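You operate a simulated robot arm through the tools that you are given. There is no shell and no other tool.

The job below is to be done with a simulated robot arm. You get a single attempt, and the scene is never put back.

## Task
Put one of the relay boxes from the top of the red table on the grey cover there. Put the white tile that says "60" from the top of the red table on the silver ring with red seal and the white tile labelled "30" on top of the bearing carton there. Take the limit switch marked "4" from the top of the red table and put it on the top of the grey table. Put two of the grey buffers from the top of the blue bench on the second shelf from the bottom of the grey rack. Open the beige drawer. Any order will do. Set down upright: relay box, grey buffer.

It is judged by the outcome, as a careful person would: the job done as asked, and still so three seconds after it is handed in. It fails if anything else is knocked over, pushed out of place, dropped, spilled or broken. A push-on lid holds only when it is set on centred and level and pressed home; a screw cap is set on level and turned clockwise until tight.

## Robot
A 7-joint arm with a three-finger gripper on a trunk, on a base that moves. Base frame: it is fixed to the floor where the robot stands at the start and does not move with it; the origin is under the middle of the robot, x ahead of it, y to its left, z up; the surface under the hand at the start is at about z = 80. Readings come in cm, degrees, newtons and seconds.
With the tool pointing down near the work surface it reaches from about 10 to 88 cm from the robot's upright axis, wherever it stands. Its first joint turns from -166.0 to 166.0 degrees. Places, roughly: bearing carton [50, 0, 75]; beige drawer [40, 190, 70]; grey buffer [50, 575, 75]; grey cover (10x10x1 cm) [40, 50, 80]; limit switch [75, 50, 75]; relay box [75, 50, 75]; second shelf of the grey rack [70, 380, 60]; silver ring with red seal (6x6x3 cm) [60, 40, 80]; top of the grey table [-150, -10, 80]; white tile [75, 50, 75]. Payload 2.94 kg.
The TCP is the grasp point between the finger pads, 3 cm short of the fingertips. In the tool frame z runs along the fingers and y along their closing line. The gripper opens to 13.2 cm; its body begins 10.7 cm behind the TCP.
Orientation is that of the tool frame in the base frame, as a unit quaternion [w, x, y, z]. With the fingers straight down and closing along the base's y, the tool's x points along the base's -x, its y along +y and its z along -z.

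## Interface
- The arm moves only by the tool send_rows. Its argument "moves" is a list of rows, each an object of numbers (a shift or turn left out is 0, a gripper value left out holds the last): "dx", "dy", "dz": the shift along the tool's x, y, z in units of 100 mm (1.0 is 100 mm); "wx", "wy", "wz": the turn, a rotation vector about the tool's x, y, z in units of 45 degrees (1.0 is 45 degrees); "fingers": the gripper command, from -1 (shut) to 1 (fully open), values between in proportion. In form: [{"dx": .., "dy": .., "dz": .., "wx": .., "wy": .., "wz": .., "fingers": ..}, ...]. A call has 1 to 20 rows; each row is the pose to reach, as a shift and turn from the pose commanded when the call began, along the tool's axes at that moment. A call with a number of a shift or a turn outside -1 to 1 is refused whole. Rows are played at 5 a second. More than 5 cm and 8.6 degrees between two rows, or a gripper value outside its range, and nothing of the call is played. A pose out of reach is approached as far as the arm can. The call stops where the force on the tool passes 40 N (or 10 N more than at its start, if that is more) or the arm is blocked; 0.2 s more then pass. The fingers move at their own pace (about 3.74 cm/s each) and stop on an object; they squeeze with about 38 N. The grip force told is the motor's: it shows also when the fingers shut on nothing. Time passes only in rows, and 0.2 s behind the last, so rows that repeat a pose let the fingers close. The reply holds the time, the measured pose of the TCP, the force on the tool along the base axes, the opening and the grip force, in the units named above and with some noise, with the torque about the TCP (base axes, N m) and any sound that the robot's microphone picked up.
- Cameras (640 x 400 px; columns grow to the right, rows downward): "scene" is now at [3.5, 21.68, 179.53]; the picture's right is [0.34, -0.94, 0.00], its down [-0.78, -0.28, -0.55] and it looks along [0.52, 0.19, -0.83] (base axes); focal length 277 px, centre (320, 200). "wrist" rides on the gripper at [7.2, 0.3, -14.4] in the tool frame; the picture's right is [-0.04, 1.00, 0.00], its down [-0.88, -0.04, -0.48] and it looks along [-0.48, -0.02, 0.88] (tool axes); focal length 256 px, centre (320, 200). There is no depth. A picture from a camera that has moved, and an enlarged one, comes with that camera's place and axes in the base frame and with its lens. The place of the scene camera against the robot may be out by one fixed shift of up to 1.8 cm in any direction.
- capture(camera): a new picture of that camera. No time passes.
- raise_lower(by): moves the trunk up (or, below 0, down) by that many cm; the arm and the scene camera ride with it, the base frame stays. It gives what a move gives, with no picture.
- steer(legs): drives the robot by 1 to 6 legs, each [ahead, left, turn to the left] in cm, cm and degrees, along the robot's own axes; the way and the turn of a leg run together, so that a leg with both is an arc; at most 150 cm and 180 degrees a leg. The arm and the cameras ride along, it lands a little off, and it stops where it bumps. It gives what a move gives.
- head_to(pan, tilt): turns the head with the scene camera to pan (to the left, within 143 degrees either way) and tilt (down, from -29 to 69), counted from straight ahead of the robot. It gives what a move gives.
- close_up(camera, box): a new picture of the part [left, top, right, bottom] of that camera's present view, enlarged. No time passes.
- hand_in(): hands the job in; it is judged then, once.

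Nothing tells you exact positions but the pictures and the camera data. Unless the task says otherwise, let go and move clear before handing in.

The tools are called after "Emit:" by a JSON object that holds its "method" and its "body". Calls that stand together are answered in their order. send_rows: Moves the arm, as the interface text tells. Its arguments: {"type":"object","properties":{"moves":{"type":"array","items":{"type":"object","properties":{"dx":{"type":"number"},"dy":{"type":"number"},"dz":{"type":"number"},"wx":{"type":"number"},"wy":{"type":"number"},"wz":{"type":"number"},"fingers":{"type":"number"}}}}},"required":["moves"]} The other tools are called the same way: raise_lower (by) moves the trunk up or down; steer (legs) drives the base; head_to (pan, tilt) turns the head that bears the scene camera; capture (camera) takes a picture; close_up (camera, box) takes an enlarged picture of a part of a camera's view; hand_in () hands the job in.

At the start:

```text
t: 0.0
position: [33.05, 37.15, 112.06]
tool_rot: [0.0, -0.001, 1.0, 0.0]
ft_force: [-0.1, -0.8, -0.7]
wrist_torque: [0.01, 0.0, 0.01]
finger_gap: 13.2
grasp_force: 0.1
trunk travel left (down, up): [-30.0, 24.0]
robot x, y, heading: [-0.08, 0.04, -0.0]
head pan, tilt (commanded): [19.9, 56.5]
```

scene: 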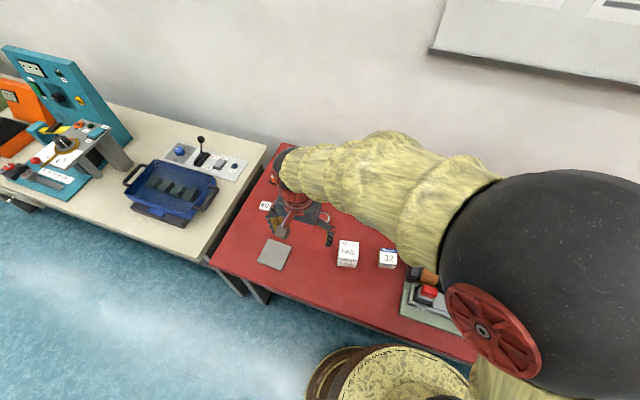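
wrist: 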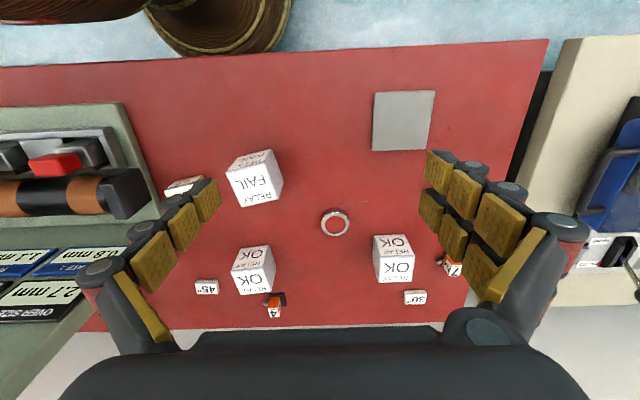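

I see the red table with relay boxes, tiles, limit switches, a ring and a grey cover. I will look closer before moving anything.

Emit:
{"method": "close_up", "body": {"camera": "wrist", "box": [140, 80, 480, 340]}}

Emit:
{"method": "close_up", "body": {"camera": "wrist", "box": [0, 80, 220, 320]}}

Emit:
{"method": "close_up", "body": {"camera": "scene", "box": [200, 130, 480, 370]}}

Emit:
{"method": "close_up", "body": {"camera": "scene", "box": [0, 40, 260, 240]}}

```text
1.54 times, centred on (310, 210) of wrist
camera zoom: at [26.1, 37.38, 126.46], right [0.04, 1.0, 0.0], down [0.88, -0.04, 0.48], along [0.48, -0.02, -0.88], focal length 394 px, centre (335, 185)
```

zoom: 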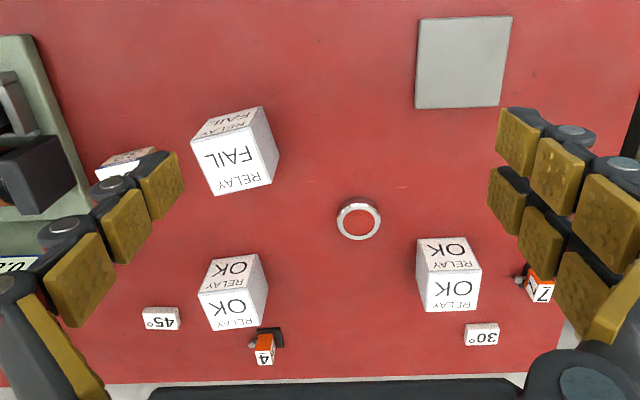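

```text
1.67 times, centred on (110, 200) of wrist
camera zoom: at [26.1, 37.38, 126.46], right [0.04, 1.0, 0.0], down [0.88, -0.04, 0.48], along [0.48, -0.02, -0.88], focal length 427 px, centre (670, 200)
```

zoom: 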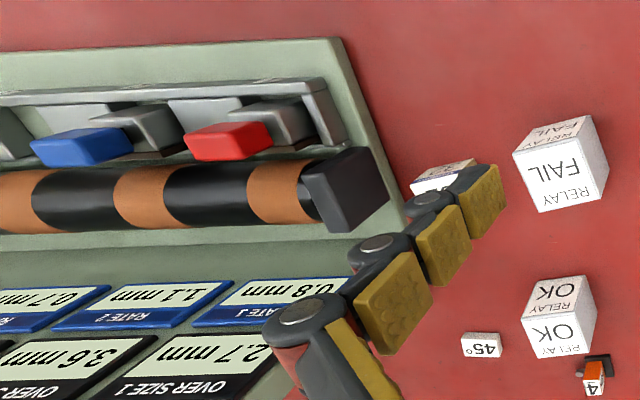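

```text
1.67 times, centred on (340, 250) of scene
camera zoom: at [3.5, 21.68, 179.53], right [0.34, -0.94, 0.0], down [-0.78, -0.28, -0.55], along [0.52, 0.19, -0.83], focal length 462 px, centre (287, 117)
```

zoom: 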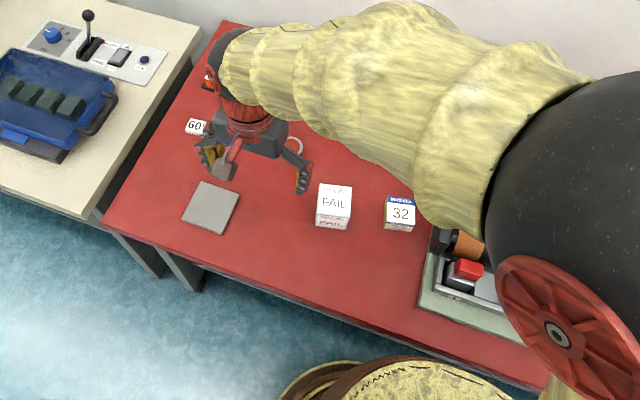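

```text
2.00 times, centred on (130, 140) of scene
camera zoom: at [3.5, 21.68, 179.53], right [0.34, -0.94, 0.0], down [-0.78, -0.28, -0.55], along [0.52, 0.19, -0.83], focal length 554 px, centre (700, 320)
```

zoom: 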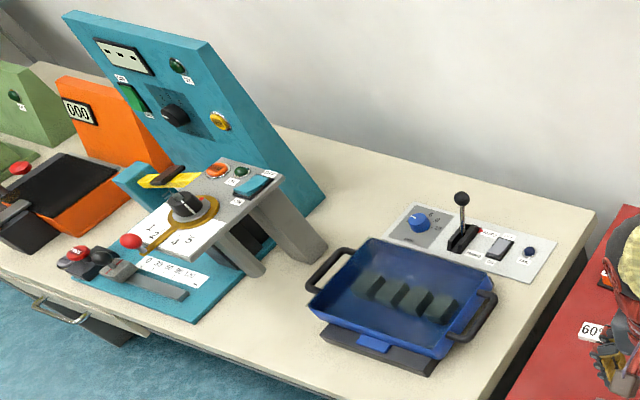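

The red table holds four relay boxes or fewer, tiles 30/45/60, limit switches 4 and 7, the ring, the cover and a "32" carton. Next I'll look around with the head for the other furniture.

Emit:
{"method": "head_to", "body": {"pan": 0, "tilt": 50}}

Emit:
{"method": "capture", "body": {"camera": "scene"}}

Emit:
{"method": "head_to", "body": {"pan": 70, "tilt": 25}}

Emit:
{"method": "capture", "body": {"camera": "scene"}}

Emit:
{"method": "head_to", "body": {"pan": 140, "tilt": 30}}

Emit:
{"method": "capture", "body": {"camera": "scene"}}

Emit:
{"method": "head_to", "body": {"pan": -140, "tilt": 30}}

Emit:
{"method": "capture", "body": {"camera": "scene"}}

Emit:
{"method": "head_to", "body": {"pan": -60, "tilt": 30}}

Emit:
{"method": "capture", "body": {"camera": "scene"}}

```text
t: 0.8
position: [33.23, 36.99, 112.03]
tool_rot: [0.0, 0.0, 1.0, -0.001]
ft_force: [-0.3, 0.1, -0.5]
wrist_torque: [-0.01, 0.0, 0.04]
finger_gap: 13.17
grasp_force: 0.0
trunk travel left (down, up): [-30.0, 24.0]
robot x, y, heading: [0.02, -0.18, 0.1]
head pan, tilt (commanded): [0.0, 50.0]
```

```text
taken
camera scene: at [4.57, 19.28, 180.36], right [0.0, -1.0, 0.0], down [-0.77, 0.0, -0.64], along [0.64, 0.0, -0.77], focal length 277 px, centre (320, 200)
```

scene: 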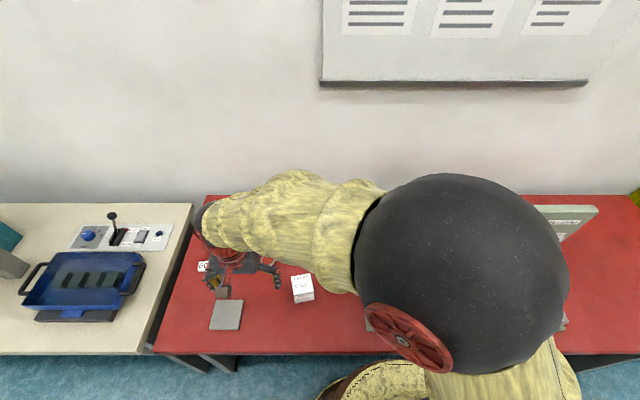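

```text
t: 2.2
position: [33.32, 37.0, 112.13]
tool_rot: [0.0, 0.0, 1.0, 0.0]
ft_force: [-0.1, -0.7, 0.4]
wrist_torque: [0.0, 0.01, -0.03]
finger_gap: 13.2
grasp_force: 0.0
trunk travel left (down, up): [-30.0, 24.0]
robot x, y, heading: [-0.2, 0.17, 0.0]
head pan, tilt (commanded): [70.0, 25.0]
```

```text
taken
camera scene: at [0.03, 27.93, 184.11], right [0.94, -0.34, 0.0], down [-0.15, -0.4, -0.91], along [0.31, 0.85, -0.42], focal length 277 px, centre (320, 200)
```

scene: 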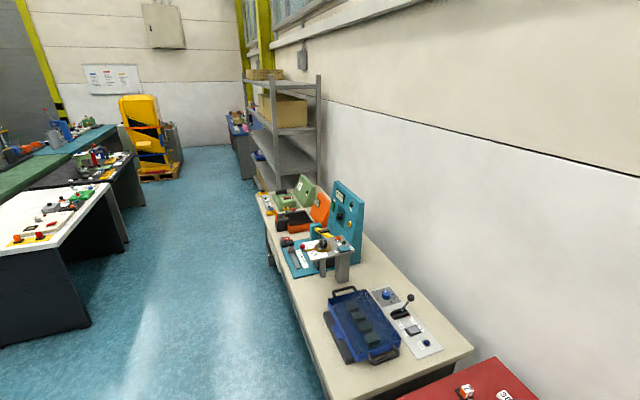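

```text
t: 3.6
position: [33.03, 37.07, 112.07]
tool_rot: [0.001, -0.001, 1.0, 0.0]
ft_force: [-0.2, -0.3, 0.1]
wrist_torque: [0.01, 0.0, 0.02]
finger_gap: 13.2
grasp_force: 0.2
trunk travel left (down, up): [-30.0, 24.0]
robot x, y, heading: [-0.15, 0.04, -0.1]
head pan, tilt (commanded): [140.0, 30.0]
```

```text
taken
camera scene: at [-10.06, 25.1, 183.32], right [0.64, 0.77, 0.0], down [0.38, -0.32, -0.87], along [-0.66, 0.56, -0.5], focal length 277 px, centre (320, 200)
```

scene: 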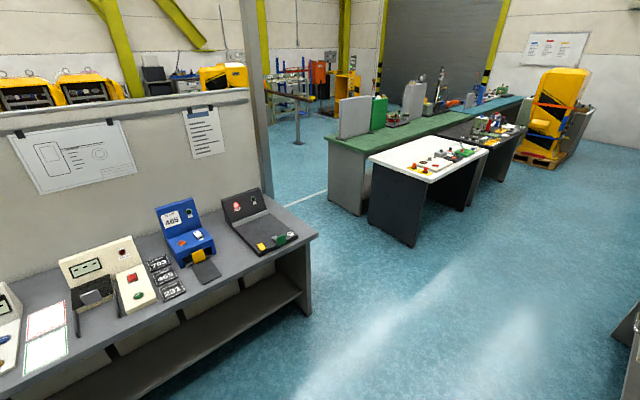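

```text
t: 7.5
position: [33.22, 37.11, 112.01]
tool_rot: [0.0, 0.0, 1.0, 0.0]
ft_force: [-0.1, -0.1, 0.4]
wrist_torque: [-0.01, 0.02, -0.02]
finger_gap: 13.23
grasp_force: 0.1
trunk travel left (down, up): [-30.0, 24.0]
robot x, y, heading: [-0.23, 0.22, 0.2]
head pan, tilt (commanded): [-140.0, 30.0]
```

```text
taken
camera scene: at [-10.06, 13.46, 183.32], right [-0.64, 0.77, 0.0], down [0.38, 0.32, -0.87], along [-0.66, -0.56, -0.5], focal length 277 px, centre (320, 200)
```

scene: 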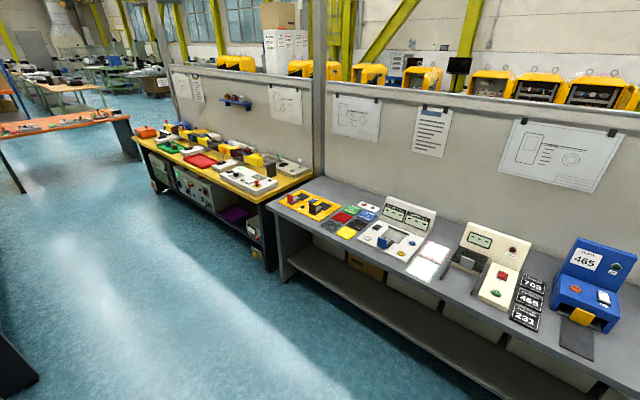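

```text
t: 9.0
position: [33.08, 37.0, 112.1]
tool_rot: [0.0, -0.001, 1.0, 0.0]
ft_force: [-0.7, 0.4, -0.1]
wrist_torque: [0.05, 0.01, 0.04]
finger_gap: 13.19
grasp_force: 0.0
trunk travel left (down, up): [-30.0, 24.0]
robot x, y, heading: [0.24, 0.13, 0.2]
head pan, tilt (commanded): [-60.0, 30.0]
```

```text
taken
camera scene: at [1.38, 11.44, 183.32], right [-0.87, -0.5, 0.0], down [-0.25, 0.43, -0.87], along [0.43, -0.75, -0.5], focal length 277 px, centre (320, 200)
```

scene: 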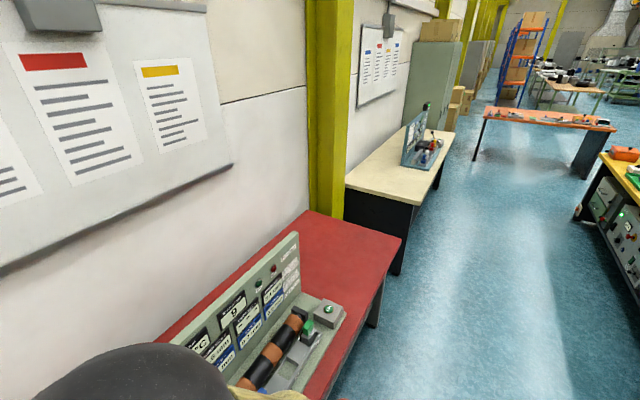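

The layout is clear: grey table behind, rack and blue bench far to the left, and the beige table next to the red one. I'll shift the robot about 30 cm left so the whole red table is within reach, then survey with the wrist camera.

Emit:
{"method": "steer", "body": {"legs": [[0, 30, 0]]}}

Emit:
{"method": "head_to", "body": {"pan": 10, "tilt": 55}}

Emit:
{"method": "capture", "body": {"camera": "wrist"}}

Emit:
{"method": "capture", "body": {"camera": "scene"}}

```text
t: 11.1
position: [33.21, 67.49, 112.04]
tool_rot: [0.0, 0.001, 1.0, -0.001]
ft_force: [0.0, 0.4, 0.0]
wrist_torque: [-0.01, 0.0, 0.02]
finger_gap: 13.22
grasp_force: 0.1
trunk travel left (down, up): [-30.0, 24.0]
robot x, y, heading: [-0.22, 30.53, 0.5]
head pan, tilt (commanded): [-60.0, 30.0]
```

```text
t: 12.5
position: [33.25, 67.42, 112.05]
tool_rot: [0.0, 0.0, 1.0, 0.001]
ft_force: [-0.5, -0.6, -0.1]
wrist_torque: [-0.01, 0.0, -0.03]
finger_gap: 13.18
grasp_force: 0.1
trunk travel left (down, up): [-30.0, 24.0]
robot x, y, heading: [-0.01, 30.21, 0.0]
head pan, tilt (commanded): [10.0, 55.0]
```

```text
taken
camera wrist: at [26.08, 67.75, 126.46], right [0.04, 1.0, 0.0], down [0.88, -0.04, 0.48], along [0.48, -0.02, -0.88], focal length 256 px, centre (320, 200)
```

wrist: 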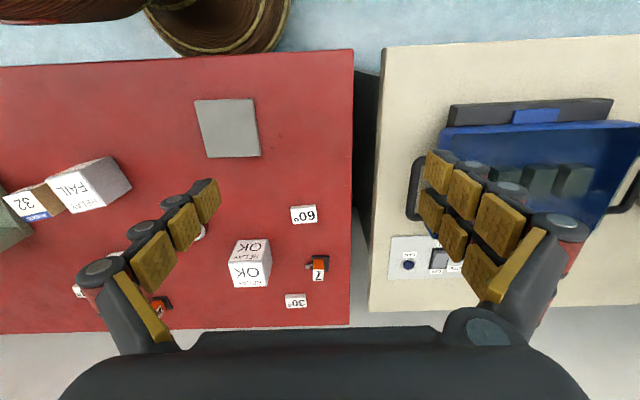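

```text
taken
camera scene: at [3.95, 50.88, 179.72], right [0.17, -0.98, 0.0], down [-0.81, -0.14, -0.57], along [0.56, 0.1, -0.82], focal length 277 px, centre (320, 200)
```

scene: 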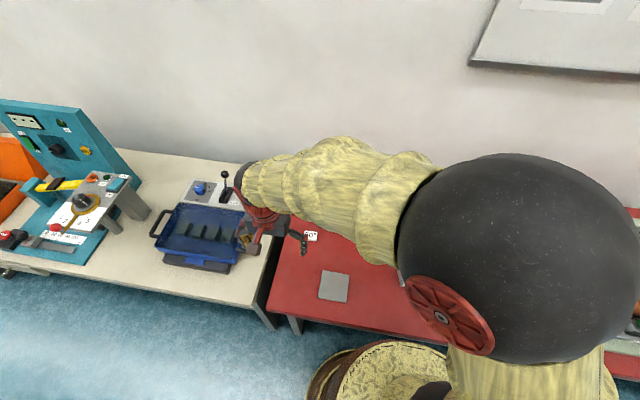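

Tabletop is at z≈80; the cover is near (35.8, 51.5), the right "OK" relay box near (64, 51.5) with its top at about z=87, tile 60 near (54, 63), tile 30 near (80, 59), and switch 4 near (81, 23). I'll bring the hand toward the relay box for a closer look.

Emit:
{"method": "send_rows", "body": {"moves": [{"dx": -0.3, "dy": -0.2, "dz": 0.1}, {"dx": -0.6, "dy": -0.4, "dz": 0.3}, {"dx": -0.9, "dy": -0.6, "dz": 0.5}]}}

Emit:
{"method": "send_rows", "body": {"moves": [{"dx": -0.3, "dy": -0.2, "dz": 0.2}, {"dx": -0.6, "dy": -0.4, "dz": 0.4}, {"dx": -0.8, "dy": -0.6, "dz": 0.5}]}}

Emit:
{"method": "capture", "body": {"camera": "wrist"}}

```text
t: 13.3
position: [42.0, 61.38, 107.04]
tool_rot: [-0.001, -0.001, 1.0, 0.001]
ft_force: [-0.7, 0.0, 0.3]
wrist_torque: [0.02, 0.03, 0.0]
finger_gap: 13.16
grasp_force: 0.0
trunk travel left (down, up): [-30.0, 24.0]
robot x, y, heading: [-0.04, 30.31, 0.1]
head pan, tilt (commanded): [10.0, 55.0]
```

```text
t: 14.1
position: [50.22, 55.38, 101.98]
tool_rot: [0.0, -0.001, 1.0, 0.0]
ft_force: [-0.2, 1.0, -0.3]
wrist_torque: [0.0, -0.02, 0.0]
finger_gap: 13.18
grasp_force: 0.1
trunk travel left (down, up): [-30.0, 24.0]
robot x, y, heading: [0.24, 30.53, -0.1]
head pan, tilt (commanded): [10.0, 55.0]
```

```text
taken
camera wrist: at [43.13, 55.7, 116.33], right [0.04, 1.0, 0.0], down [0.88, -0.04, 0.48], along [0.48, -0.02, -0.88], focal length 256 px, centre (320, 200)
```

wrist: 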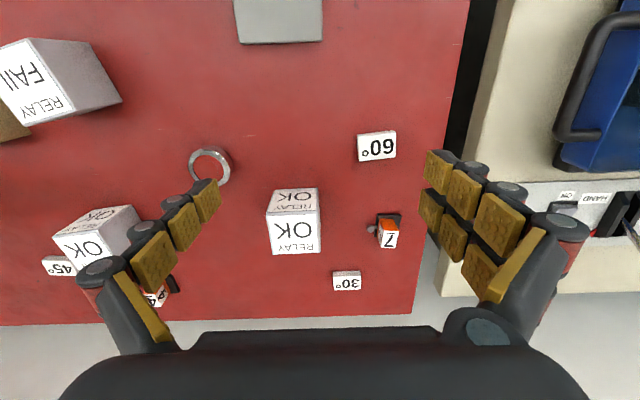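

The relay box is nearly square to the table and centred ahead. A close-up will give me its corners and the tile positions.

Emit:
{"method": "close_up", "body": {"camera": "wrist", "box": [240, 110, 440, 310]}}

Emit:
{"method": "close_up", "body": {"camera": "wrist", "box": [0, 30, 240, 310]}}

```text
2.00 times, centred on (340, 210) of wrist
camera zoom: at [43.13, 55.7, 116.33], right [0.04, 1.0, 0.0], down [0.88, -0.04, 0.48], along [0.48, -0.02, -0.88], focal length 512 px, centre (280, 180)
```

zoom: 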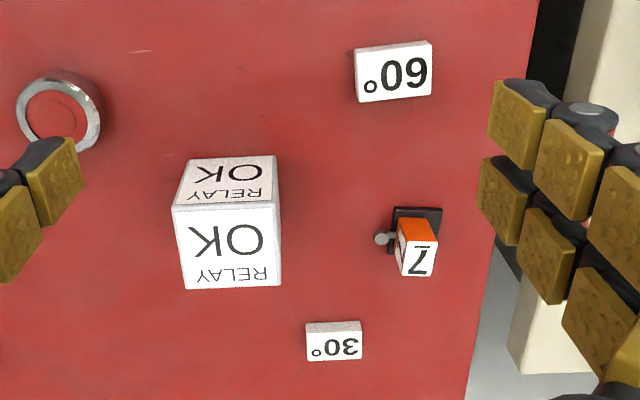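

```text
1.43 times, centred on (120, 170) of wrist
camera zoom: at [43.13, 55.7, 116.33], right [0.04, 1.0, 0.0], down [0.88, -0.04, 0.48], along [0.48, -0.02, -0.88], focal length 366 px, centre (606, 243)
```

zoom: 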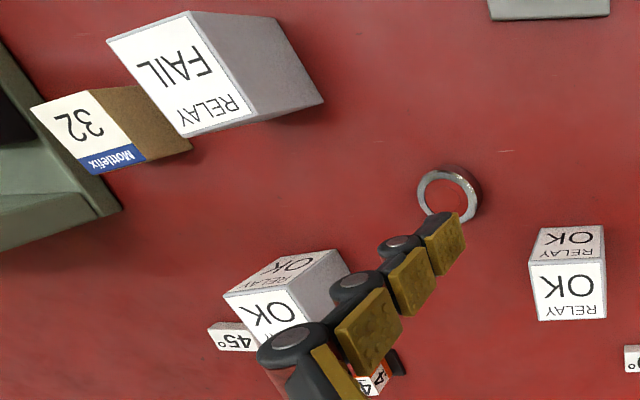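

The relay box is a 7 cm cube centred near (64.5, 51.3), square to the axes. I'll narrow the fingers, go above it and check before going down.

Emit:
{"method": "send_rows", "body": {"moves": [{"dx": -0.3, "dy": -0.14, "dz": 0.1, "fingers": 0.5}, {"dx": -0.6, "dy": -0.28, "dz": 0.3, "fingers": 0.5}, {"dx": -0.9, "dy": -0.41, "dz": 0.5, "fingers": 0.5}]}}

Emit:
{"method": "send_rows", "body": {"moves": [{"dx": -0.3, "dz": 0.1, "fingers": 0.5}, {"dx": -0.52, "dz": 0.3, "fingers": 0.5}, {"dx": -0.52, "dz": 0.3, "fingers": 0.5}]}}

Emit:
{"method": "capture", "body": {"camera": "wrist"}}

```text
t: 14.9
position: [59.42, 51.36, 96.79]
tool_rot: [-0.001, 0.0, 1.0, 0.0]
ft_force: [0.3, 0.1, 0.0]
wrist_torque: [-0.03, 0.04, -0.01]
finger_gap: 9.91
grasp_force: 0.1
trunk travel left (down, up): [-30.0, 24.0]
robot x, y, heading: [-0.07, 30.68, 0.0]
head pan, tilt (commanded): [10.0, 55.0]
```

```text
t: 15.7
position: [64.49, 51.4, 94.12]
tool_rot: [0.0, 0.001, 1.0, 0.0]
ft_force: [-0.1, 0.0, 0.7]
wrist_torque: [-0.03, -0.01, 0.03]
finger_gap: 9.91
grasp_force: 0.1
trunk travel left (down, up): [-30.0, 24.0]
robot x, y, heading: [0.25, 30.62, -0.3]
head pan, tilt (commanded): [10.0, 55.0]
```

```text
taken
camera wrist: at [57.36, 51.75, 108.47], right [0.04, 1.0, 0.0], down [0.88, -0.04, 0.48], along [0.48, -0.02, -0.88], focal length 256 px, centre (320, 200)
```

wrist: 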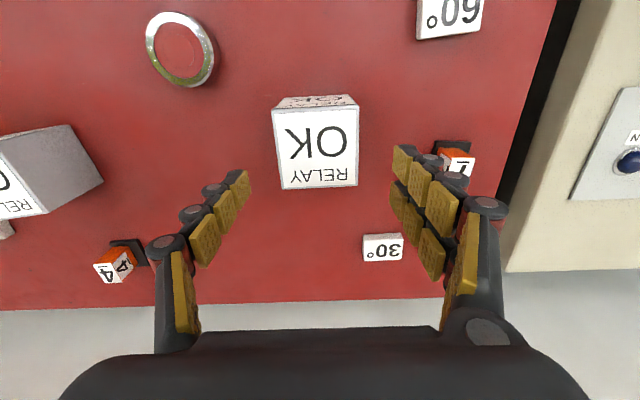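

The hand is centred over the box with clearance on both sides. I'll descend and grip.

Emit:
{"method": "send_rows", "body": {"moves": [{"dx": 0.03, "dy": -0.02, "dz": 0.25, "fingers": 0.5}, {"dx": 0.03, "dy": -0.02, "dz": 0.5, "fingers": 0.5}, {"dx": 0.03, "dy": -0.02, "dz": 0.75, "fingers": 0.5}, {"dx": 0.03, "dy": -0.02, "dz": 0.94, "fingers": 0.5}, {"dx": 0.03, "dy": -0.02, "dz": 0.94, "fingers": 0.5}]}}

Emit:
{"method": "send_rows", "body": {"moves": [{"fingers": -1}, {"fingers": -1}, {"fingers": -1}, {"fingers": -1}, {"fingers": -1}, {"fingers": -1}]}}

Emit:
{"method": "capture", "body": {"camera": "wrist"}}

```text
t: 16.9
position: [63.99, 51.22, 84.73]
tool_rot: [0.0, 0.0, 1.0, 0.0]
ft_force: [0.0, -0.2, 0.0]
wrist_torque: [0.01, 0.01, 0.0]
finger_gap: 9.9
grasp_force: 0.2
trunk travel left (down, up): [-30.0, 24.0]
robot x, y, heading: [0.07, 30.26, 0.3]
head pan, tilt (commanded): [10.0, 55.0]
```

```text
t: 18.3
position: [64.14, 51.18, 84.78]
tool_rot: [0.0, 0.0, 1.0, 0.0]
ft_force: [0.1, 0.6, 1.6]
wrist_torque: [0.0, 0.03, 0.03]
finger_gap: 6.95
grasp_force: 38.1
trunk travel left (down, up): [-30.0, 24.0]
robot x, y, heading: [-0.23, 30.38, 0.1]
head pan, tilt (commanded): [10.0, 55.0]
```

```text
taken
camera wrist: at [57.08, 51.52, 99.11], right [0.04, 1.0, 0.0], down [0.88, -0.04, 0.48], along [0.48, -0.02, -0.88], focal length 256 px, centre (320, 200)
```

wrist: 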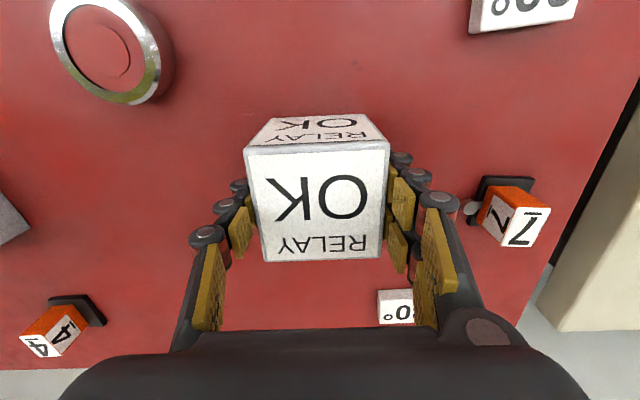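

The relay box is held firmly. I'll lift it and carry it back toward the cover, then look at the cover edges.

Emit:
{"method": "send_rows", "body": {"moves": [{"dz": -0.2}, {"dz": -0.5}, {"dz": -0.8}, {"dz": -1.0}]}}

Emit:
{"method": "send_rows", "body": {"moves": [{"dx": 0.3, "dz": -0.2}, {"dx": 0.6, "dz": -0.4}, {"dx": 1.0, "dz": -0.5}]}}

Emit:
{"method": "send_rows", "body": {"moves": [{"dx": 0.3}, {"dx": 0.6}, {"dx": 1.0}]}}

Emit:
{"method": "send_rows", "body": {"moves": [{"dx": 0.3}, {"dx": 0.6}, {"dx": 0.6}]}}

Emit:
{"method": "capture", "body": {"camera": "wrist"}}

```text
t: 19.3
position: [63.9, 51.2, 94.71]
tool_rot: [-0.001, 0.0, 1.0, 0.0]
ft_force: [-0.3, -0.4, -2.7]
wrist_torque: [0.04, -0.02, -0.01]
finger_gap: 6.92
grasp_force: 37.9
trunk travel left (down, up): [-30.0, 24.0]
robot x, y, heading: [-0.06, 30.55, -0.0]
head pan, tilt (commanded): [10.0, 55.0]
```

```text
t: 20.1
position: [53.93, 51.2, 99.65]
tool_rot: [0.0, 0.0, 1.0, 0.0]
ft_force: [0.5, 0.0, -2.6]
wrist_torque: [0.0, -0.03, -0.02]
finger_gap: 6.94
grasp_force: 38.1
trunk travel left (down, up): [-30.0, 24.0]
robot x, y, heading: [0.03, 30.69, -0.1]
head pan, tilt (commanded): [10.0, 55.0]
```

```text
t: 20.9
position: [44.08, 51.05, 99.64]
tool_rot: [0.0, 0.0, 1.0, 0.0]
ft_force: [-0.5, -0.6, -1.9]
wrist_torque: [-0.05, 0.0, 0.01]
finger_gap: 6.93
grasp_force: 37.5
trunk travel left (down, up): [-30.0, 24.0]
robot x, y, heading: [0.17, 30.43, 0.0]
head pan, tilt (commanded): [10.0, 55.0]
```

```text
t: 21.7
position: [38.2, 51.03, 99.65]
tool_rot: [-0.001, 0.0, 1.0, 0.001]
ft_force: [0.2, 0.0, -3.1]
wrist_torque: [-0.01, -0.04, -0.01]
finger_gap: 6.9
grasp_force: 38.2
trunk travel left (down, up): [-30.0, 24.0]
robot x, y, heading: [0.13, 30.23, -0.1]
head pan, tilt (commanded): [10.0, 55.0]
```

```text
taken
camera wrist: at [31.11, 51.34, 114.01], right [0.04, 1.0, 0.0], down [0.88, -0.04, 0.48], along [0.48, -0.02, -0.88], focal length 256 px, centre (320, 200)
```

wrist: 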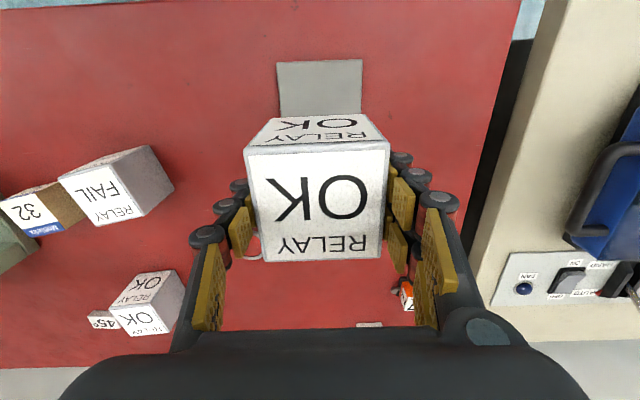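

The cover spans about x 31.1–41.0 and y 46.5–56.1, so its centre is (36.1, 51.3). I'll line up and lower the box onto it.

Emit:
{"method": "send_rows", "body": {"moves": [{"dx": 0.225, "dy": 0.026, "dz": 0.0}, {"dx": 0.225, "dy": 0.026, "dz": 0.35}, {"dx": 0.225, "dy": 0.026, "dz": 0.7}, {"dx": 0.225, "dy": 0.026, "dz": 1.0}]}}

Emit:
{"method": "send_rows", "body": {"moves": [{"dz": 0.15}, {"dz": 0.25}, {"dz": 0.33}, {"dz": 0.33}]}}

Emit:
{"method": "capture", "body": {"camera": "wrist"}}

```text
t: 22.7
position: [36.09, 51.5, 89.81]
tool_rot: [0.002, -0.001, 1.0, 0.0]
ft_force: [-0.3, 0.3, -1.7]
wrist_torque: [-0.01, 0.02, -0.01]
finger_gap: 6.93
grasp_force: 37.7
trunk travel left (down, up): [-30.0, 24.0]
robot x, y, heading: [-0.02, 30.36, -0.0]
head pan, tilt (commanded): [10.0, 55.0]
```

```text
t: 23.7
position: [35.91, 51.38, 86.38]
tool_rot: [0.0, 0.0, 1.0, 0.0]
ft_force: [-0.7, 0.1, -1.9]
wrist_torque: [-0.02, 0.01, 0.0]
finger_gap: 6.93
grasp_force: 38.4
trunk travel left (down, up): [-30.0, 24.0]
robot x, y, heading: [0.08, 30.2, -0.2]
head pan, tilt (commanded): [10.0, 55.0]
```

```text
taken
camera wrist: at [28.82, 51.68, 100.8], right [0.04, 1.0, 0.0], down [0.88, -0.04, 0.48], along [0.48, -0.02, -0.88], focal length 256 px, centre (320, 200)
```

wrist: 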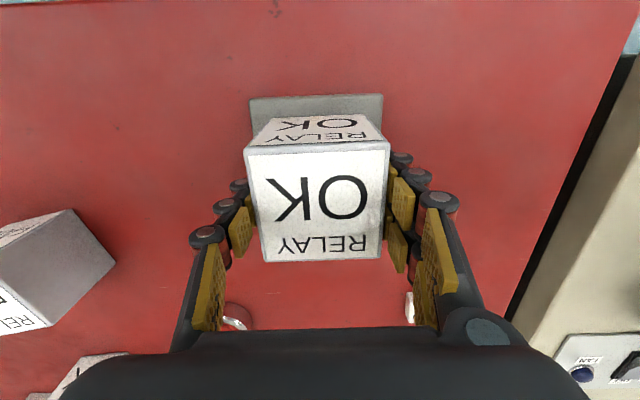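

The box is centred over the cover, about 0.7 cm above it. I'll lower it the last bit and watch the force.

Emit:
{"method": "send_rows", "body": {"moves": [{"dz": 0.03}, {"dz": 0.05}, {"dz": 0.065}, {"dz": 0.07}]}}

```text
t: 24.7
position: [35.74, 51.48, 85.72]
tool_rot: [0.0, 0.0, 1.0, 0.0]
ft_force: [-2.0, 0.2, 6.7]
wrist_torque: [-0.08, 0.19, 0.0]
finger_gap: 6.91
grasp_force: 38.0
trunk travel left (down, up): [-30.0, 24.0]
robot x, y, heading: [0.04, 30.42, 0.2]
head pan, tilt (commanded): [10.0, 55.0]
```

The box is resting on the cover (about 7 N contact). I'll open the fingers and rise straight up.

Emit:
{"method": "send_rows", "body": {"moves": [{"fingers": 0.3}, {"fingers": 0.3}, {"fingers": 0.3}, {"fingers": 0.5}]}}

Emit:
{"method": "send_rows", "body": {"moves": [{"dz": -0.3}, {"dz": -0.6}, {"dz": -1.0}, {"dz": -1.0}]}}

Emit:
{"method": "capture", "body": {"camera": "wrist"}}

```text
t: 25.7
position: [35.76, 51.42, 85.67]
tool_rot: [0.0, 0.0, 1.0, 0.0]
ft_force: [0.1, 0.5, -0.1]
wrist_torque: [-0.02, 0.02, 0.01]
finger_gap: 9.88
grasp_force: 0.1
trunk travel left (down, up): [-30.0, 24.0]
robot x, y, heading: [0.12, 30.38, 0.0]
head pan, tilt (commanded): [10.0, 55.0]
```

```text
t: 26.7
position: [35.77, 51.15, 95.71]
tool_rot: [0.0, 0.0, 1.0, 0.001]
ft_force: [0.4, 0.0, 0.3]
wrist_torque: [-0.01, -0.02, -0.01]
finger_gap: 9.88
grasp_force: 0.0
trunk travel left (down, up): [-30.0, 24.0]
robot x, y, heading: [-0.16, 30.31, 0.2]
head pan, tilt (commanded): [10.0, 55.0]
```

```text
taken
camera wrist: at [28.68, 51.42, 110.15], right [0.04, 1.0, 0.0], down [0.88, -0.04, 0.48], along [0.47, -0.02, -0.88], focal length 256 px, centre (320, 200)
```

wrist: 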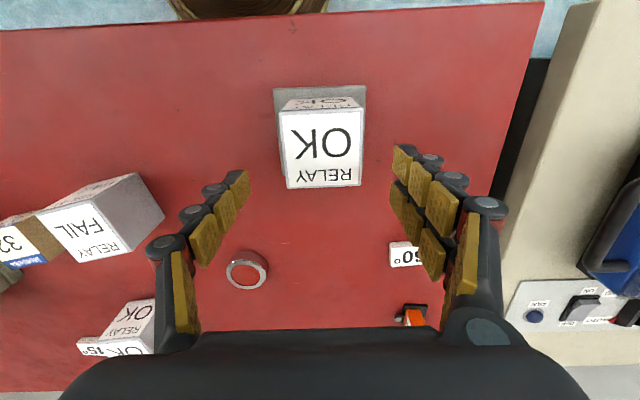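

The relay box stands upright on the cover. Next is tile 60: I'll move toward it and get a close look at tile and ring.

Emit:
{"method": "send_rows", "body": {"moves": [{"dx": -0.25, "dy": 0.15, "dz": -0.05}, {"dx": -0.6, "dy": 0.3, "dz": -0.1}, {"dx": -0.9, "dy": 0.45, "dz": -0.1}]}}

Emit:
{"method": "close_up", "body": {"camera": "wrist", "box": [180, 100, 420, 300]}}

Emit:
{"method": "capture", "body": {"camera": "wrist"}}

```text
t: 27.5
position: [45.02, 55.65, 96.8]
tool_rot: [-0.001, 0.0, 1.0, 0.001]
ft_force: [0.7, -1.6, -0.5]
wrist_torque: [-0.02, 0.03, 0.03]
finger_gap: 9.9
grasp_force: 0.1
trunk travel left (down, up): [-30.0, 24.0]
robot x, y, heading: [0.32, 30.33, -0.0]
head pan, tilt (commanded): [10.0, 55.0]
```

```text
2.00 times, centred on (300, 200) of wrist
camera zoom: at [37.92, 55.99, 111.19], right [0.04, 1.0, 0.0], down [0.88, -0.04, 0.47], along [0.47, -0.02, -0.88], focal length 512 px, centre (360, 200)
```

zoom: 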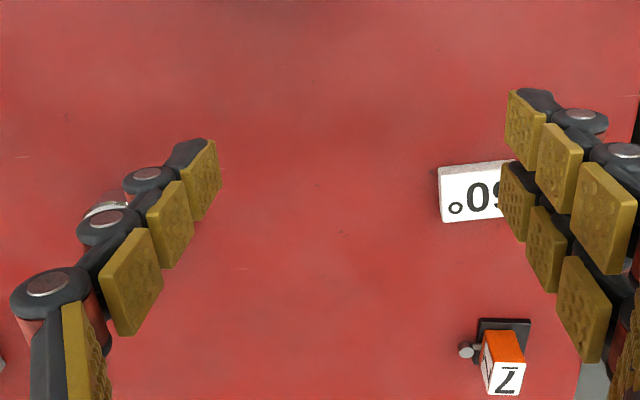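

```text
taken
camera wrist: at [37.92, 55.99, 111.19], right [0.04, 1.0, 0.0], down [0.88, -0.04, 0.47], along [0.47, -0.02, -0.88], focal length 256 px, centre (320, 200)
```

wrist: 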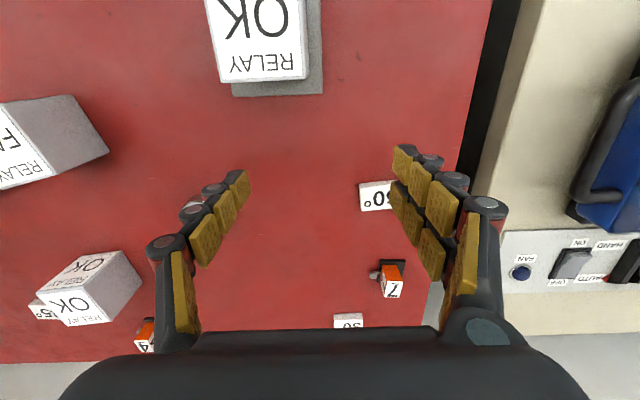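

Tile 60 is partly behind the right fingers. I'll shift the hand sideways so it is between them.

Emit:
{"method": "send_rows", "body": {"moves": [{"dx": 0.0, "dy": 0.35, "dz": 0.1}, {"dx": 0.0, "dy": 0.75, "dz": 0.2}, {"dx": 0.0, "dy": 0.75, "dz": 0.2}]}}

Emit:
{"method": "close_up", "body": {"camera": "wrist", "box": [240, 120, 400, 220]}}

Emit:
{"method": "capture", "body": {"camera": "wrist"}}

```text
t: 28.3
position: [44.8, 63.4, 94.66]
tool_rot: [0.0, 0.0, 1.0, -0.001]
ft_force: [-0.4, -1.1, -0.2]
wrist_torque: [-0.01, 0.0, 0.04]
finger_gap: 9.89
grasp_force: 0.0
trunk travel left (down, up): [-30.0, 24.0]
robot x, y, heading: [-0.17, 30.47, 0.1]
head pan, tilt (commanded): [10.0, 55.0]
```

```text
4.00 times, centred on (320, 170) of wrist
camera zoom: at [37.68, 63.67, 109.07], right [0.04, 1.0, 0.0], down [0.88, -0.04, 0.48], along [0.48, -0.02, -0.88], focal length 1024 px, centre (320, 320)
```

zoom: 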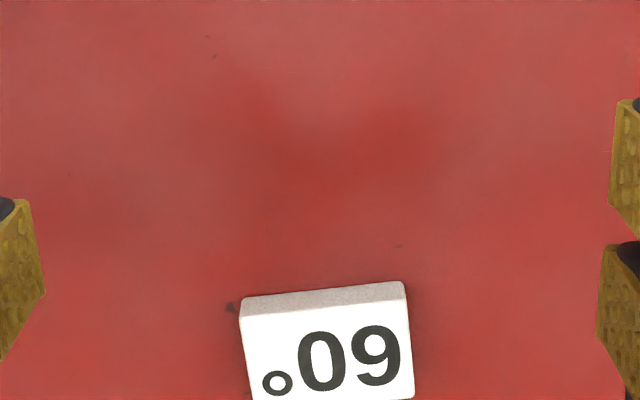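

```text
taken
camera wrist: at [37.68, 63.67, 109.07], right [0.04, 1.0, 0.0], down [0.88, -0.04, 0.48], along [0.48, -0.02, -0.88], focal length 256 px, centre (320, 200)
```

wrist: 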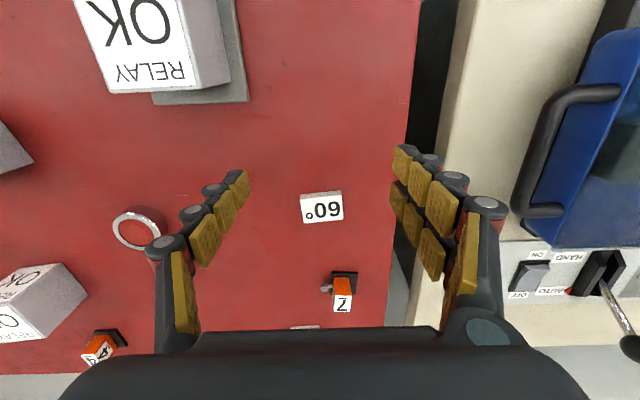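

Tile 60 is 5.3×3.5 cm, about 1.2 cm thick, centred near (54.2, 63.2) and turned about 4.5°. I'll move above it, match its turn, and pre-close the fingers a bit.

Emit:
{"method": "send_rows", "body": {"moves": [{"dx": -0.3, "dy": -0.005, "dz": 0.1, "wz": -0.03, "fingers": 0.1}, {"dx": -0.6, "dy": -0.01, "dz": 0.3, "wz": -0.06, "fingers": 0.1}, {"dx": -0.932, "dy": -0.017, "dz": 0.5, "wz": -0.1, "fingers": 0.1}, {"dx": -0.932, "dy": -0.017, "dz": 0.667, "wz": -0.1, "fingers": 0.1}]}}

Emit:
{"method": "capture", "body": {"camera": "wrist"}}

```text
t: 29.3
position: [54.16, 63.36, 87.81]
tool_rot: [0.001, -0.04, 0.999, 0.0]
ft_force: [-0.3, 0.7, 0.4]
wrist_torque: [0.03, 0.04, 0.01]
finger_gap: 7.26
grasp_force: 0.0
trunk travel left (down, up): [-30.0, 24.0]
robot x, y, heading: [-0.22, 30.06, 0.0]
head pan, tilt (commanded): [10.0, 55.0]
```

```text
taken
camera wrist: at [47.17, 63.07, 102.28], right [-0.04, 1.0, 0.0], down [0.88, 0.03, 0.48], along [0.48, 0.02, -0.88], focal length 256 px, centre (320, 200)
```

wrist: 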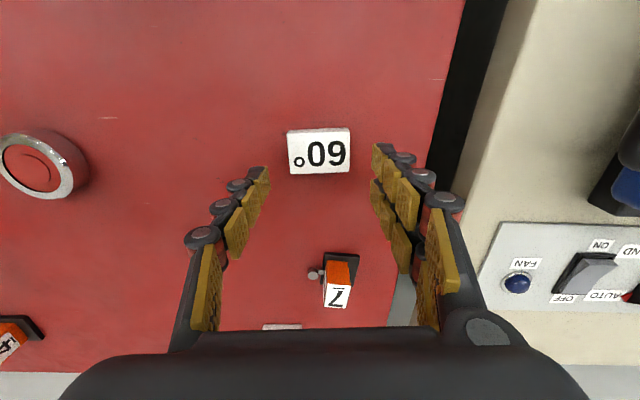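

The tile sits between the fingers as planned. I'll descend until the fingertips are just above the table, then close.

Emit:
{"method": "send_rows", "body": {"moves": [{"dx": 0.02, "dz": 0.2}, {"dx": 0.02, "dz": 0.35}, {"dx": 0.02, "dz": 0.44}, {"dx": 0.02, "dz": 0.44}]}}

Emit:
{"method": "send_rows", "body": {"moves": [{"fingers": -0.15}, {"fingers": -0.3}, {"fingers": -1}, {"fingers": -1}, {"fingers": -1}, {"fingers": -1}]}}

Emit:
{"method": "capture", "body": {"camera": "wrist"}}

```text
t: 30.3
position: [54.03, 63.26, 83.61]
tool_rot: [0.0, -0.04, 0.999, 0.0]
ft_force: [0.0, -0.1, 0.2]
wrist_torque: [0.0, -0.01, 0.02]
finger_gap: 7.25
grasp_force: 0.0
trunk travel left (down, up): [-30.0, 24.0]
robot x, y, heading: [-0.14, 30.06, -0.1]
head pan, tilt (commanded): [10.0, 55.0]
```

```text
t: 31.7
position: [53.86, 63.29, 83.52]
tool_rot: [0.0, -0.039, 0.999, 0.0]
ft_force: [-0.5, 0.1, 1.8]
wrist_torque: [0.08, 0.02, -0.01]
finger_gap: 5.06
grasp_force: 38.3
trunk travel left (down, up): [-30.0, 24.0]
robot x, y, heading: [0.12, 30.14, 0.1]
head pan, tilt (commanded): [10.0, 55.0]
```

```text
taken
camera wrist: at [46.89, 63.02, 97.98], right [-0.04, 1.0, 0.0], down [0.88, 0.03, 0.48], along [0.48, 0.02, -0.88], focal length 256 px, centre (320, 200)
```

wrist: 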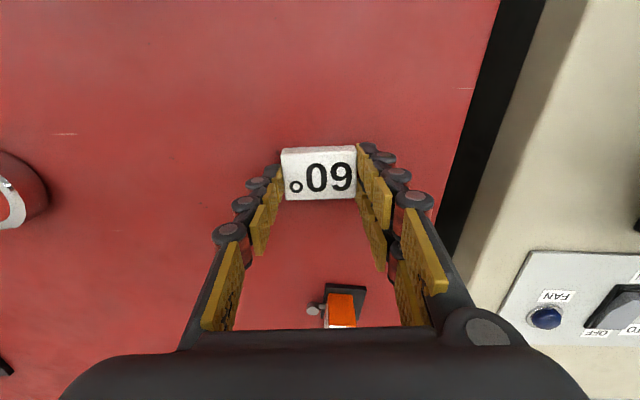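

Tile 60 is gripped. I'll lift it, straighten the wrist, and move toward the ring for a look at it.

Emit:
{"method": "send_rows", "body": {"moves": [{"dz": -0.2}, {"dz": -0.5}, {"dz": -0.8, "wz": 0.05}, {"dz": -1.0, "wz": 0.1}, {"dz": -1.0, "wz": 0.1}]}}

Emit:
{"method": "send_rows", "body": {"moves": [{"dx": 0.2, "dy": -0.35, "dz": -0.05}, {"dx": 0.4, "dy": -0.7, "dz": -0.1}, {"dx": 0.5, "dy": -1.0, "dz": -0.1}]}}

Emit:
{"method": "send_rows", "body": {"moves": [{"dx": 0.1, "dy": -0.4}, {"dx": 0.2, "dy": -0.7}, {"dx": 0.2, "dy": -0.7}]}}

Emit:
{"method": "capture", "body": {"camera": "wrist"}}

```text
t: 32.9
position: [53.93, 63.18, 93.56]
tool_rot: [0.0, 0.001, 1.0, 0.001]
ft_force: [-0.6, -0.5, 0.2]
wrist_torque: [0.02, 0.01, 0.0]
finger_gap: 5.09
grasp_force: 38.0
trunk travel left (down, up): [-30.0, 24.0]
robot x, y, heading: [-0.28, 30.32, -0.2]
head pan, tilt (commanded): [10.0, 55.0]
```

```text
t: 33.7
position: [48.83, 53.16, 94.85]
tool_rot: [0.001, -0.002, 1.0, 0.0]
ft_force: [-0.1, 0.1, -0.2]
wrist_torque: [0.0, 0.01, 0.0]
finger_gap: 5.06
grasp_force: 37.7
trunk travel left (down, up): [-30.0, 24.0]
robot x, y, heading: [0.15, 30.16, 0.2]
head pan, tilt (commanded): [10.0, 55.0]
```

```text
t: 34.5
position: [46.95, 46.22, 94.64]
tool_rot: [0.0, 0.0, 1.0, 0.001]
ft_force: [0.1, 0.7, 0.0]
wrist_torque: [0.0, 0.01, 0.02]
finger_gap: 5.07
grasp_force: 37.7
trunk travel left (down, up): [-30.0, 24.0]
robot x, y, heading: [-0.25, 30.48, -0.0]
head pan, tilt (commanded): [10.0, 55.0]
```

```text
taken
camera wrist: at [39.86, 46.51, 109.07], right [0.04, 1.0, 0.0], down [0.88, -0.04, 0.48], along [0.48, -0.02, -0.88], focal length 256 px, centre (320, 200)
```

wrist: 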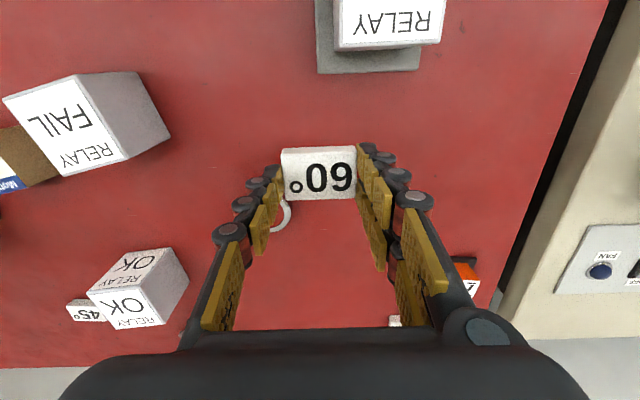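

The ring is hidden behind the left finger. I'll shift right and back a bit so it shows below the held tile.

Emit:
{"method": "send_rows", "body": {"moves": [{"dx": 0.2, "dy": -0.3}, {"dx": 0.4, "dy": -0.63}, {"dx": 0.4, "dy": -0.63}]}}

Emit:
{"method": "close_up", "body": {"camera": "wrist", "box": [240, 140, 400, 300]}}

Emit:
{"method": "capture", "body": {"camera": "wrist"}}

```text
t: 35.3
position: [42.73, 39.85, 94.74]
tool_rot: [0.0, -0.001, 1.0, -0.001]
ft_force: [0.4, -0.3, -0.1]
wrist_torque: [0.02, -0.03, -0.01]
finger_gap: 5.04
grasp_force: 37.5
trunk travel left (down, up): [-30.0, 24.0]
robot x, y, heading: [0.08, 30.4, -0.1]
head pan, tilt (commanded): [10.0, 55.0]
```

```text
2.50 times, centred on (320, 220) of wrist
camera zoom: at [35.73, 40.14, 109.1], right [0.04, 1.0, 0.0], down [0.88, -0.04, 0.48], along [0.48, -0.02, -0.88], focal length 640 px, centre (320, 150)
```

zoom: 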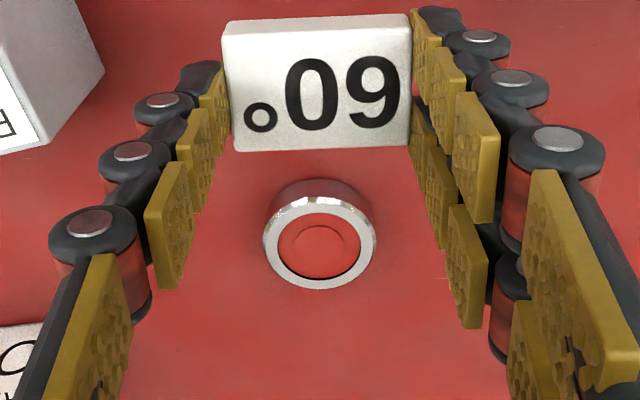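

```text
taken
camera wrist: at [35.73, 40.14, 109.1], right [0.04, 1.0, 0.0], down [0.88, -0.04, 0.48], along [0.48, -0.02, -0.88], focal length 256 px, centre (320, 200)
```

wrist: 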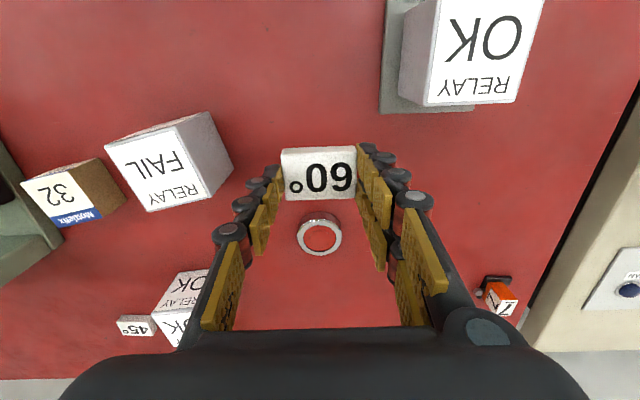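

The ring's top face (silver rim with a flush red seal) is centred near (56.3, 39.3) at roughly z≈82. I'll carry the tile over it and come down gently.

Emit:
{"method": "send_rows", "body": {"moves": [{"dx": -0.4, "dy": -0.03}, {"dx": -0.8, "dy": -0.065}, {"dx": -1.0, "dy": -0.065}, {"dx": -1.0, "dy": -0.065}]}}

Emit:
{"method": "send_rows", "body": {"moves": [{"dx": -0.33, "dz": 0.1}, {"dx": -0.33, "dz": 0.4}, {"dx": -0.33, "dz": 0.6}, {"dx": -0.33, "dz": 0.6}]}}

Emit:
{"method": "close_up", "body": {"camera": "wrist", "box": [240, 100, 400, 260]}}

```text
t: 36.3
position: [53.04, 39.17, 94.7]
tool_rot: [0.0, 0.0, 1.0, 0.0]
ft_force: [0.5, 0.7, -0.7]
wrist_torque: [-0.02, -0.02, -0.01]
finger_gap: 5.06
grasp_force: 38.2
trunk travel left (down, up): [-30.0, 24.0]
robot x, y, heading: [-0.06, 30.61, -0.0]
head pan, tilt (commanded): [10.0, 55.0]
```

```text
t: 37.3
position: [56.37, 39.2, 88.54]
tool_rot: [0.0, 0.0, 1.0, 0.0]
ft_force: [-0.9, -0.5, -0.1]
wrist_torque: [-0.01, 0.03, 0.05]
finger_gap: 5.06
grasp_force: 38.1
trunk travel left (down, up): [-30.0, 24.0]
robot x, y, heading: [-0.28, 30.14, 0.1]
head pan, tilt (commanded): [10.0, 55.0]
```

```text
2.50 times, centred on (320, 180) of wrist
camera zoom: at [49.36, 39.47, 102.88], right [0.04, 1.0, 0.0], down [0.88, -0.04, 0.48], along [0.47, -0.02, -0.88], focal length 640 px, centre (320, 250)
```

zoom: 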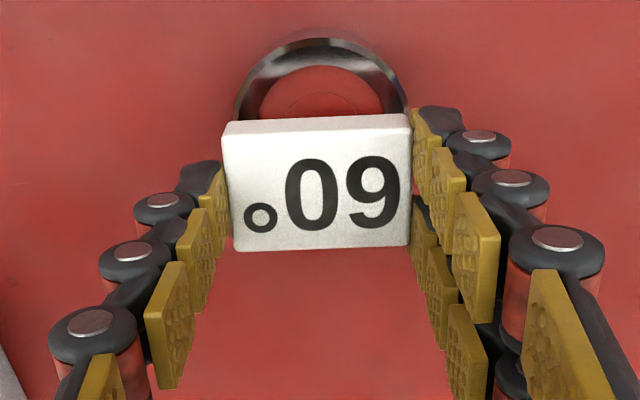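

Tile and ring are aligned within 2 mm; I'll correct that and lower in small steps.

Emit:
{"method": "send_rows", "body": {"moves": [{"dx": 0.02, "dy": 0.02, "dz": 0.1}, {"dx": 0.02, "dy": 0.02, "dz": 0.17}, {"dx": 0.02, "dy": 0.02, "dz": 0.2}, {"dx": 0.02, "dy": 0.02, "dz": 0.22}]}}

Emit:
{"method": "send_rows", "body": {"moves": [{"dz": 0.02}, {"dz": 0.04}, {"dz": 0.05}, {"dz": 0.05}]}}

```text
t: 38.3
position: [56.04, 39.34, 86.33]
tool_rot: [0.0, -0.001, 1.0, 0.0]
ft_force: [-0.4, 0.1, -0.1]
wrist_torque: [-0.01, 0.01, 0.04]
finger_gap: 5.06
grasp_force: 38.1
trunk travel left (down, up): [-30.0, 24.0]
robot x, y, heading: [-0.11, 30.32, 0.1]
head pan, tilt (commanded): [10.0, 55.0]
```

```text
t: 39.3
position: [56.04, 39.4, 85.75]
tool_rot: [0.0, 0.001, 1.0, -0.001]
ft_force: [-1.0, 0.5, -0.7]
wrist_torque: [0.02, 0.03, 0.01]
finger_gap: 5.04
grasp_force: 37.8
trunk travel left (down, up): [-30.0, 24.0]
robot x, y, heading: [0.03, 30.4, 0.2]
head pan, tilt (commanded): [10.0, 55.0]
```

No contact yet at TCP z≈85.75. I continue in 1–2 mm steps.

Emit:
{"method": "send_rows", "body": {"moves": [{"dz": 0.015}, {"dz": 0.03}, {"dz": 0.03}]}}

Emit:
{"method": "capture", "body": {"camera": "wrist"}}

```text
t: 40.1
position: [56.08, 39.36, 85.72]
tool_rot: [0.002, 0.0, 1.0, 0.001]
ft_force: [-5.2, -2.9, 23.3]
wrist_torque: [-0.01, 0.43, -0.02]
finger_gap: 5.07
grasp_force: 38.3
trunk travel left (down, up): [-30.0, 24.0]
robot x, y, heading: [0.05, 30.11, 0.1]
head pan, tilt (commanded): [10.0, 55.0]
```

```text
taken
camera wrist: at [48.95, 39.74, 100.12], right [0.04, 1.0, 0.0], down [0.88, -0.04, 0.48], along [0.48, -0.02, -0.88], focal length 256 px, centre (320, 200)
```

wrist: 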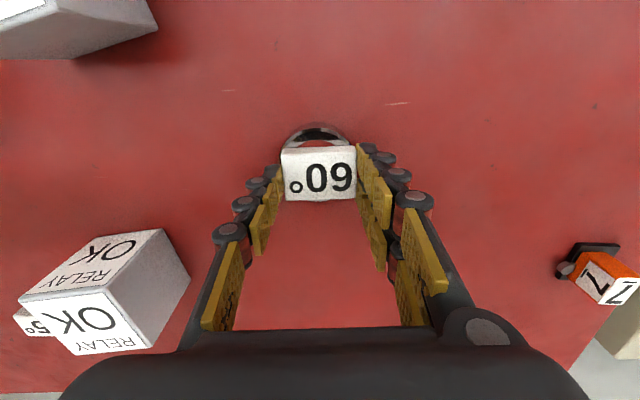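

Contact with the ring at z≈82.1. I'll ease the pressure, open the fingers, and rise.

Emit:
{"method": "send_rows", "body": {"moves": [{"dz": -0.02}, {"dz": -0.02}]}}

Emit:
{"method": "send_rows", "body": {"moves": [{"fingers": -0.1}, {"fingers": 0.0}, {"fingers": 0.15}, {"fingers": 0.15}]}}

Emit:
{"method": "send_rows", "body": {"moves": [{"dz": -0.3}, {"dz": -0.6}, {"dz": -1.0}, {"dx": 0.4, "dz": -1.0}, {"dx": 0.8, "dz": -1.0}, {"dx": 0.8, "dz": -1.0}]}}

Emit:
{"method": "capture", "body": {"camera": "wrist"}}

```text
t: 40.7
position: [56.07, 39.4, 85.77]
tool_rot: [0.0, -0.001, 1.0, 0.0]
ft_force: [1.0, 1.6, 5.9]
wrist_torque: [0.07, 0.02, 0.02]
finger_gap: 5.07
grasp_force: 38.2
trunk travel left (down, up): [-30.0, 24.0]
robot x, y, heading: [0.09, 30.53, -0.2]
head pan, tilt (commanded): [10.0, 55.0]
```

```text
t: 41.7
position: [56.09, 39.43, 85.77]
tool_rot: [0.0, 0.0, 1.0, 0.0]
ft_force: [-0.7, 0.0, 0.9]
wrist_torque: [0.0, -0.01, 0.0]
finger_gap: 7.59
grasp_force: 0.0
trunk travel left (down, up): [-30.0, 24.0]
robot x, y, heading: [0.04, 30.16, -0.2]
head pan, tilt (commanded): [10.0, 55.0]
```

```text
t: 43.1
position: [48.08, 39.63, 96.14]
tool_rot: [0.001, 0.0, 1.0, 0.0]
ft_force: [0.5, -0.3, 0.5]
wrist_torque: [-0.02, -0.02, 0.02]
finger_gap: 7.58
grasp_force: 0.1
trunk travel left (down, up): [-30.0, 24.0]
robot x, y, heading: [0.04, 30.7, 0.0]
head pan, tilt (commanded): [10.0, 55.0]
```

```text
taken
camera wrist: at [40.95, 39.83, 110.44], right [0.04, 1.0, 0.0], down [0.88, -0.04, 0.48], along [0.48, -0.02, -0.88], focal length 256 px, centre (320, 200)
```

wrist: 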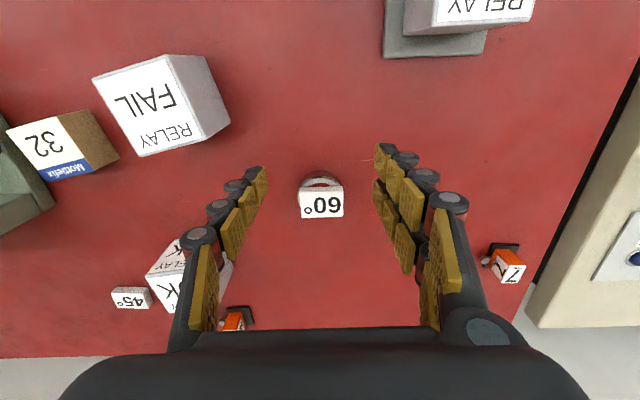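

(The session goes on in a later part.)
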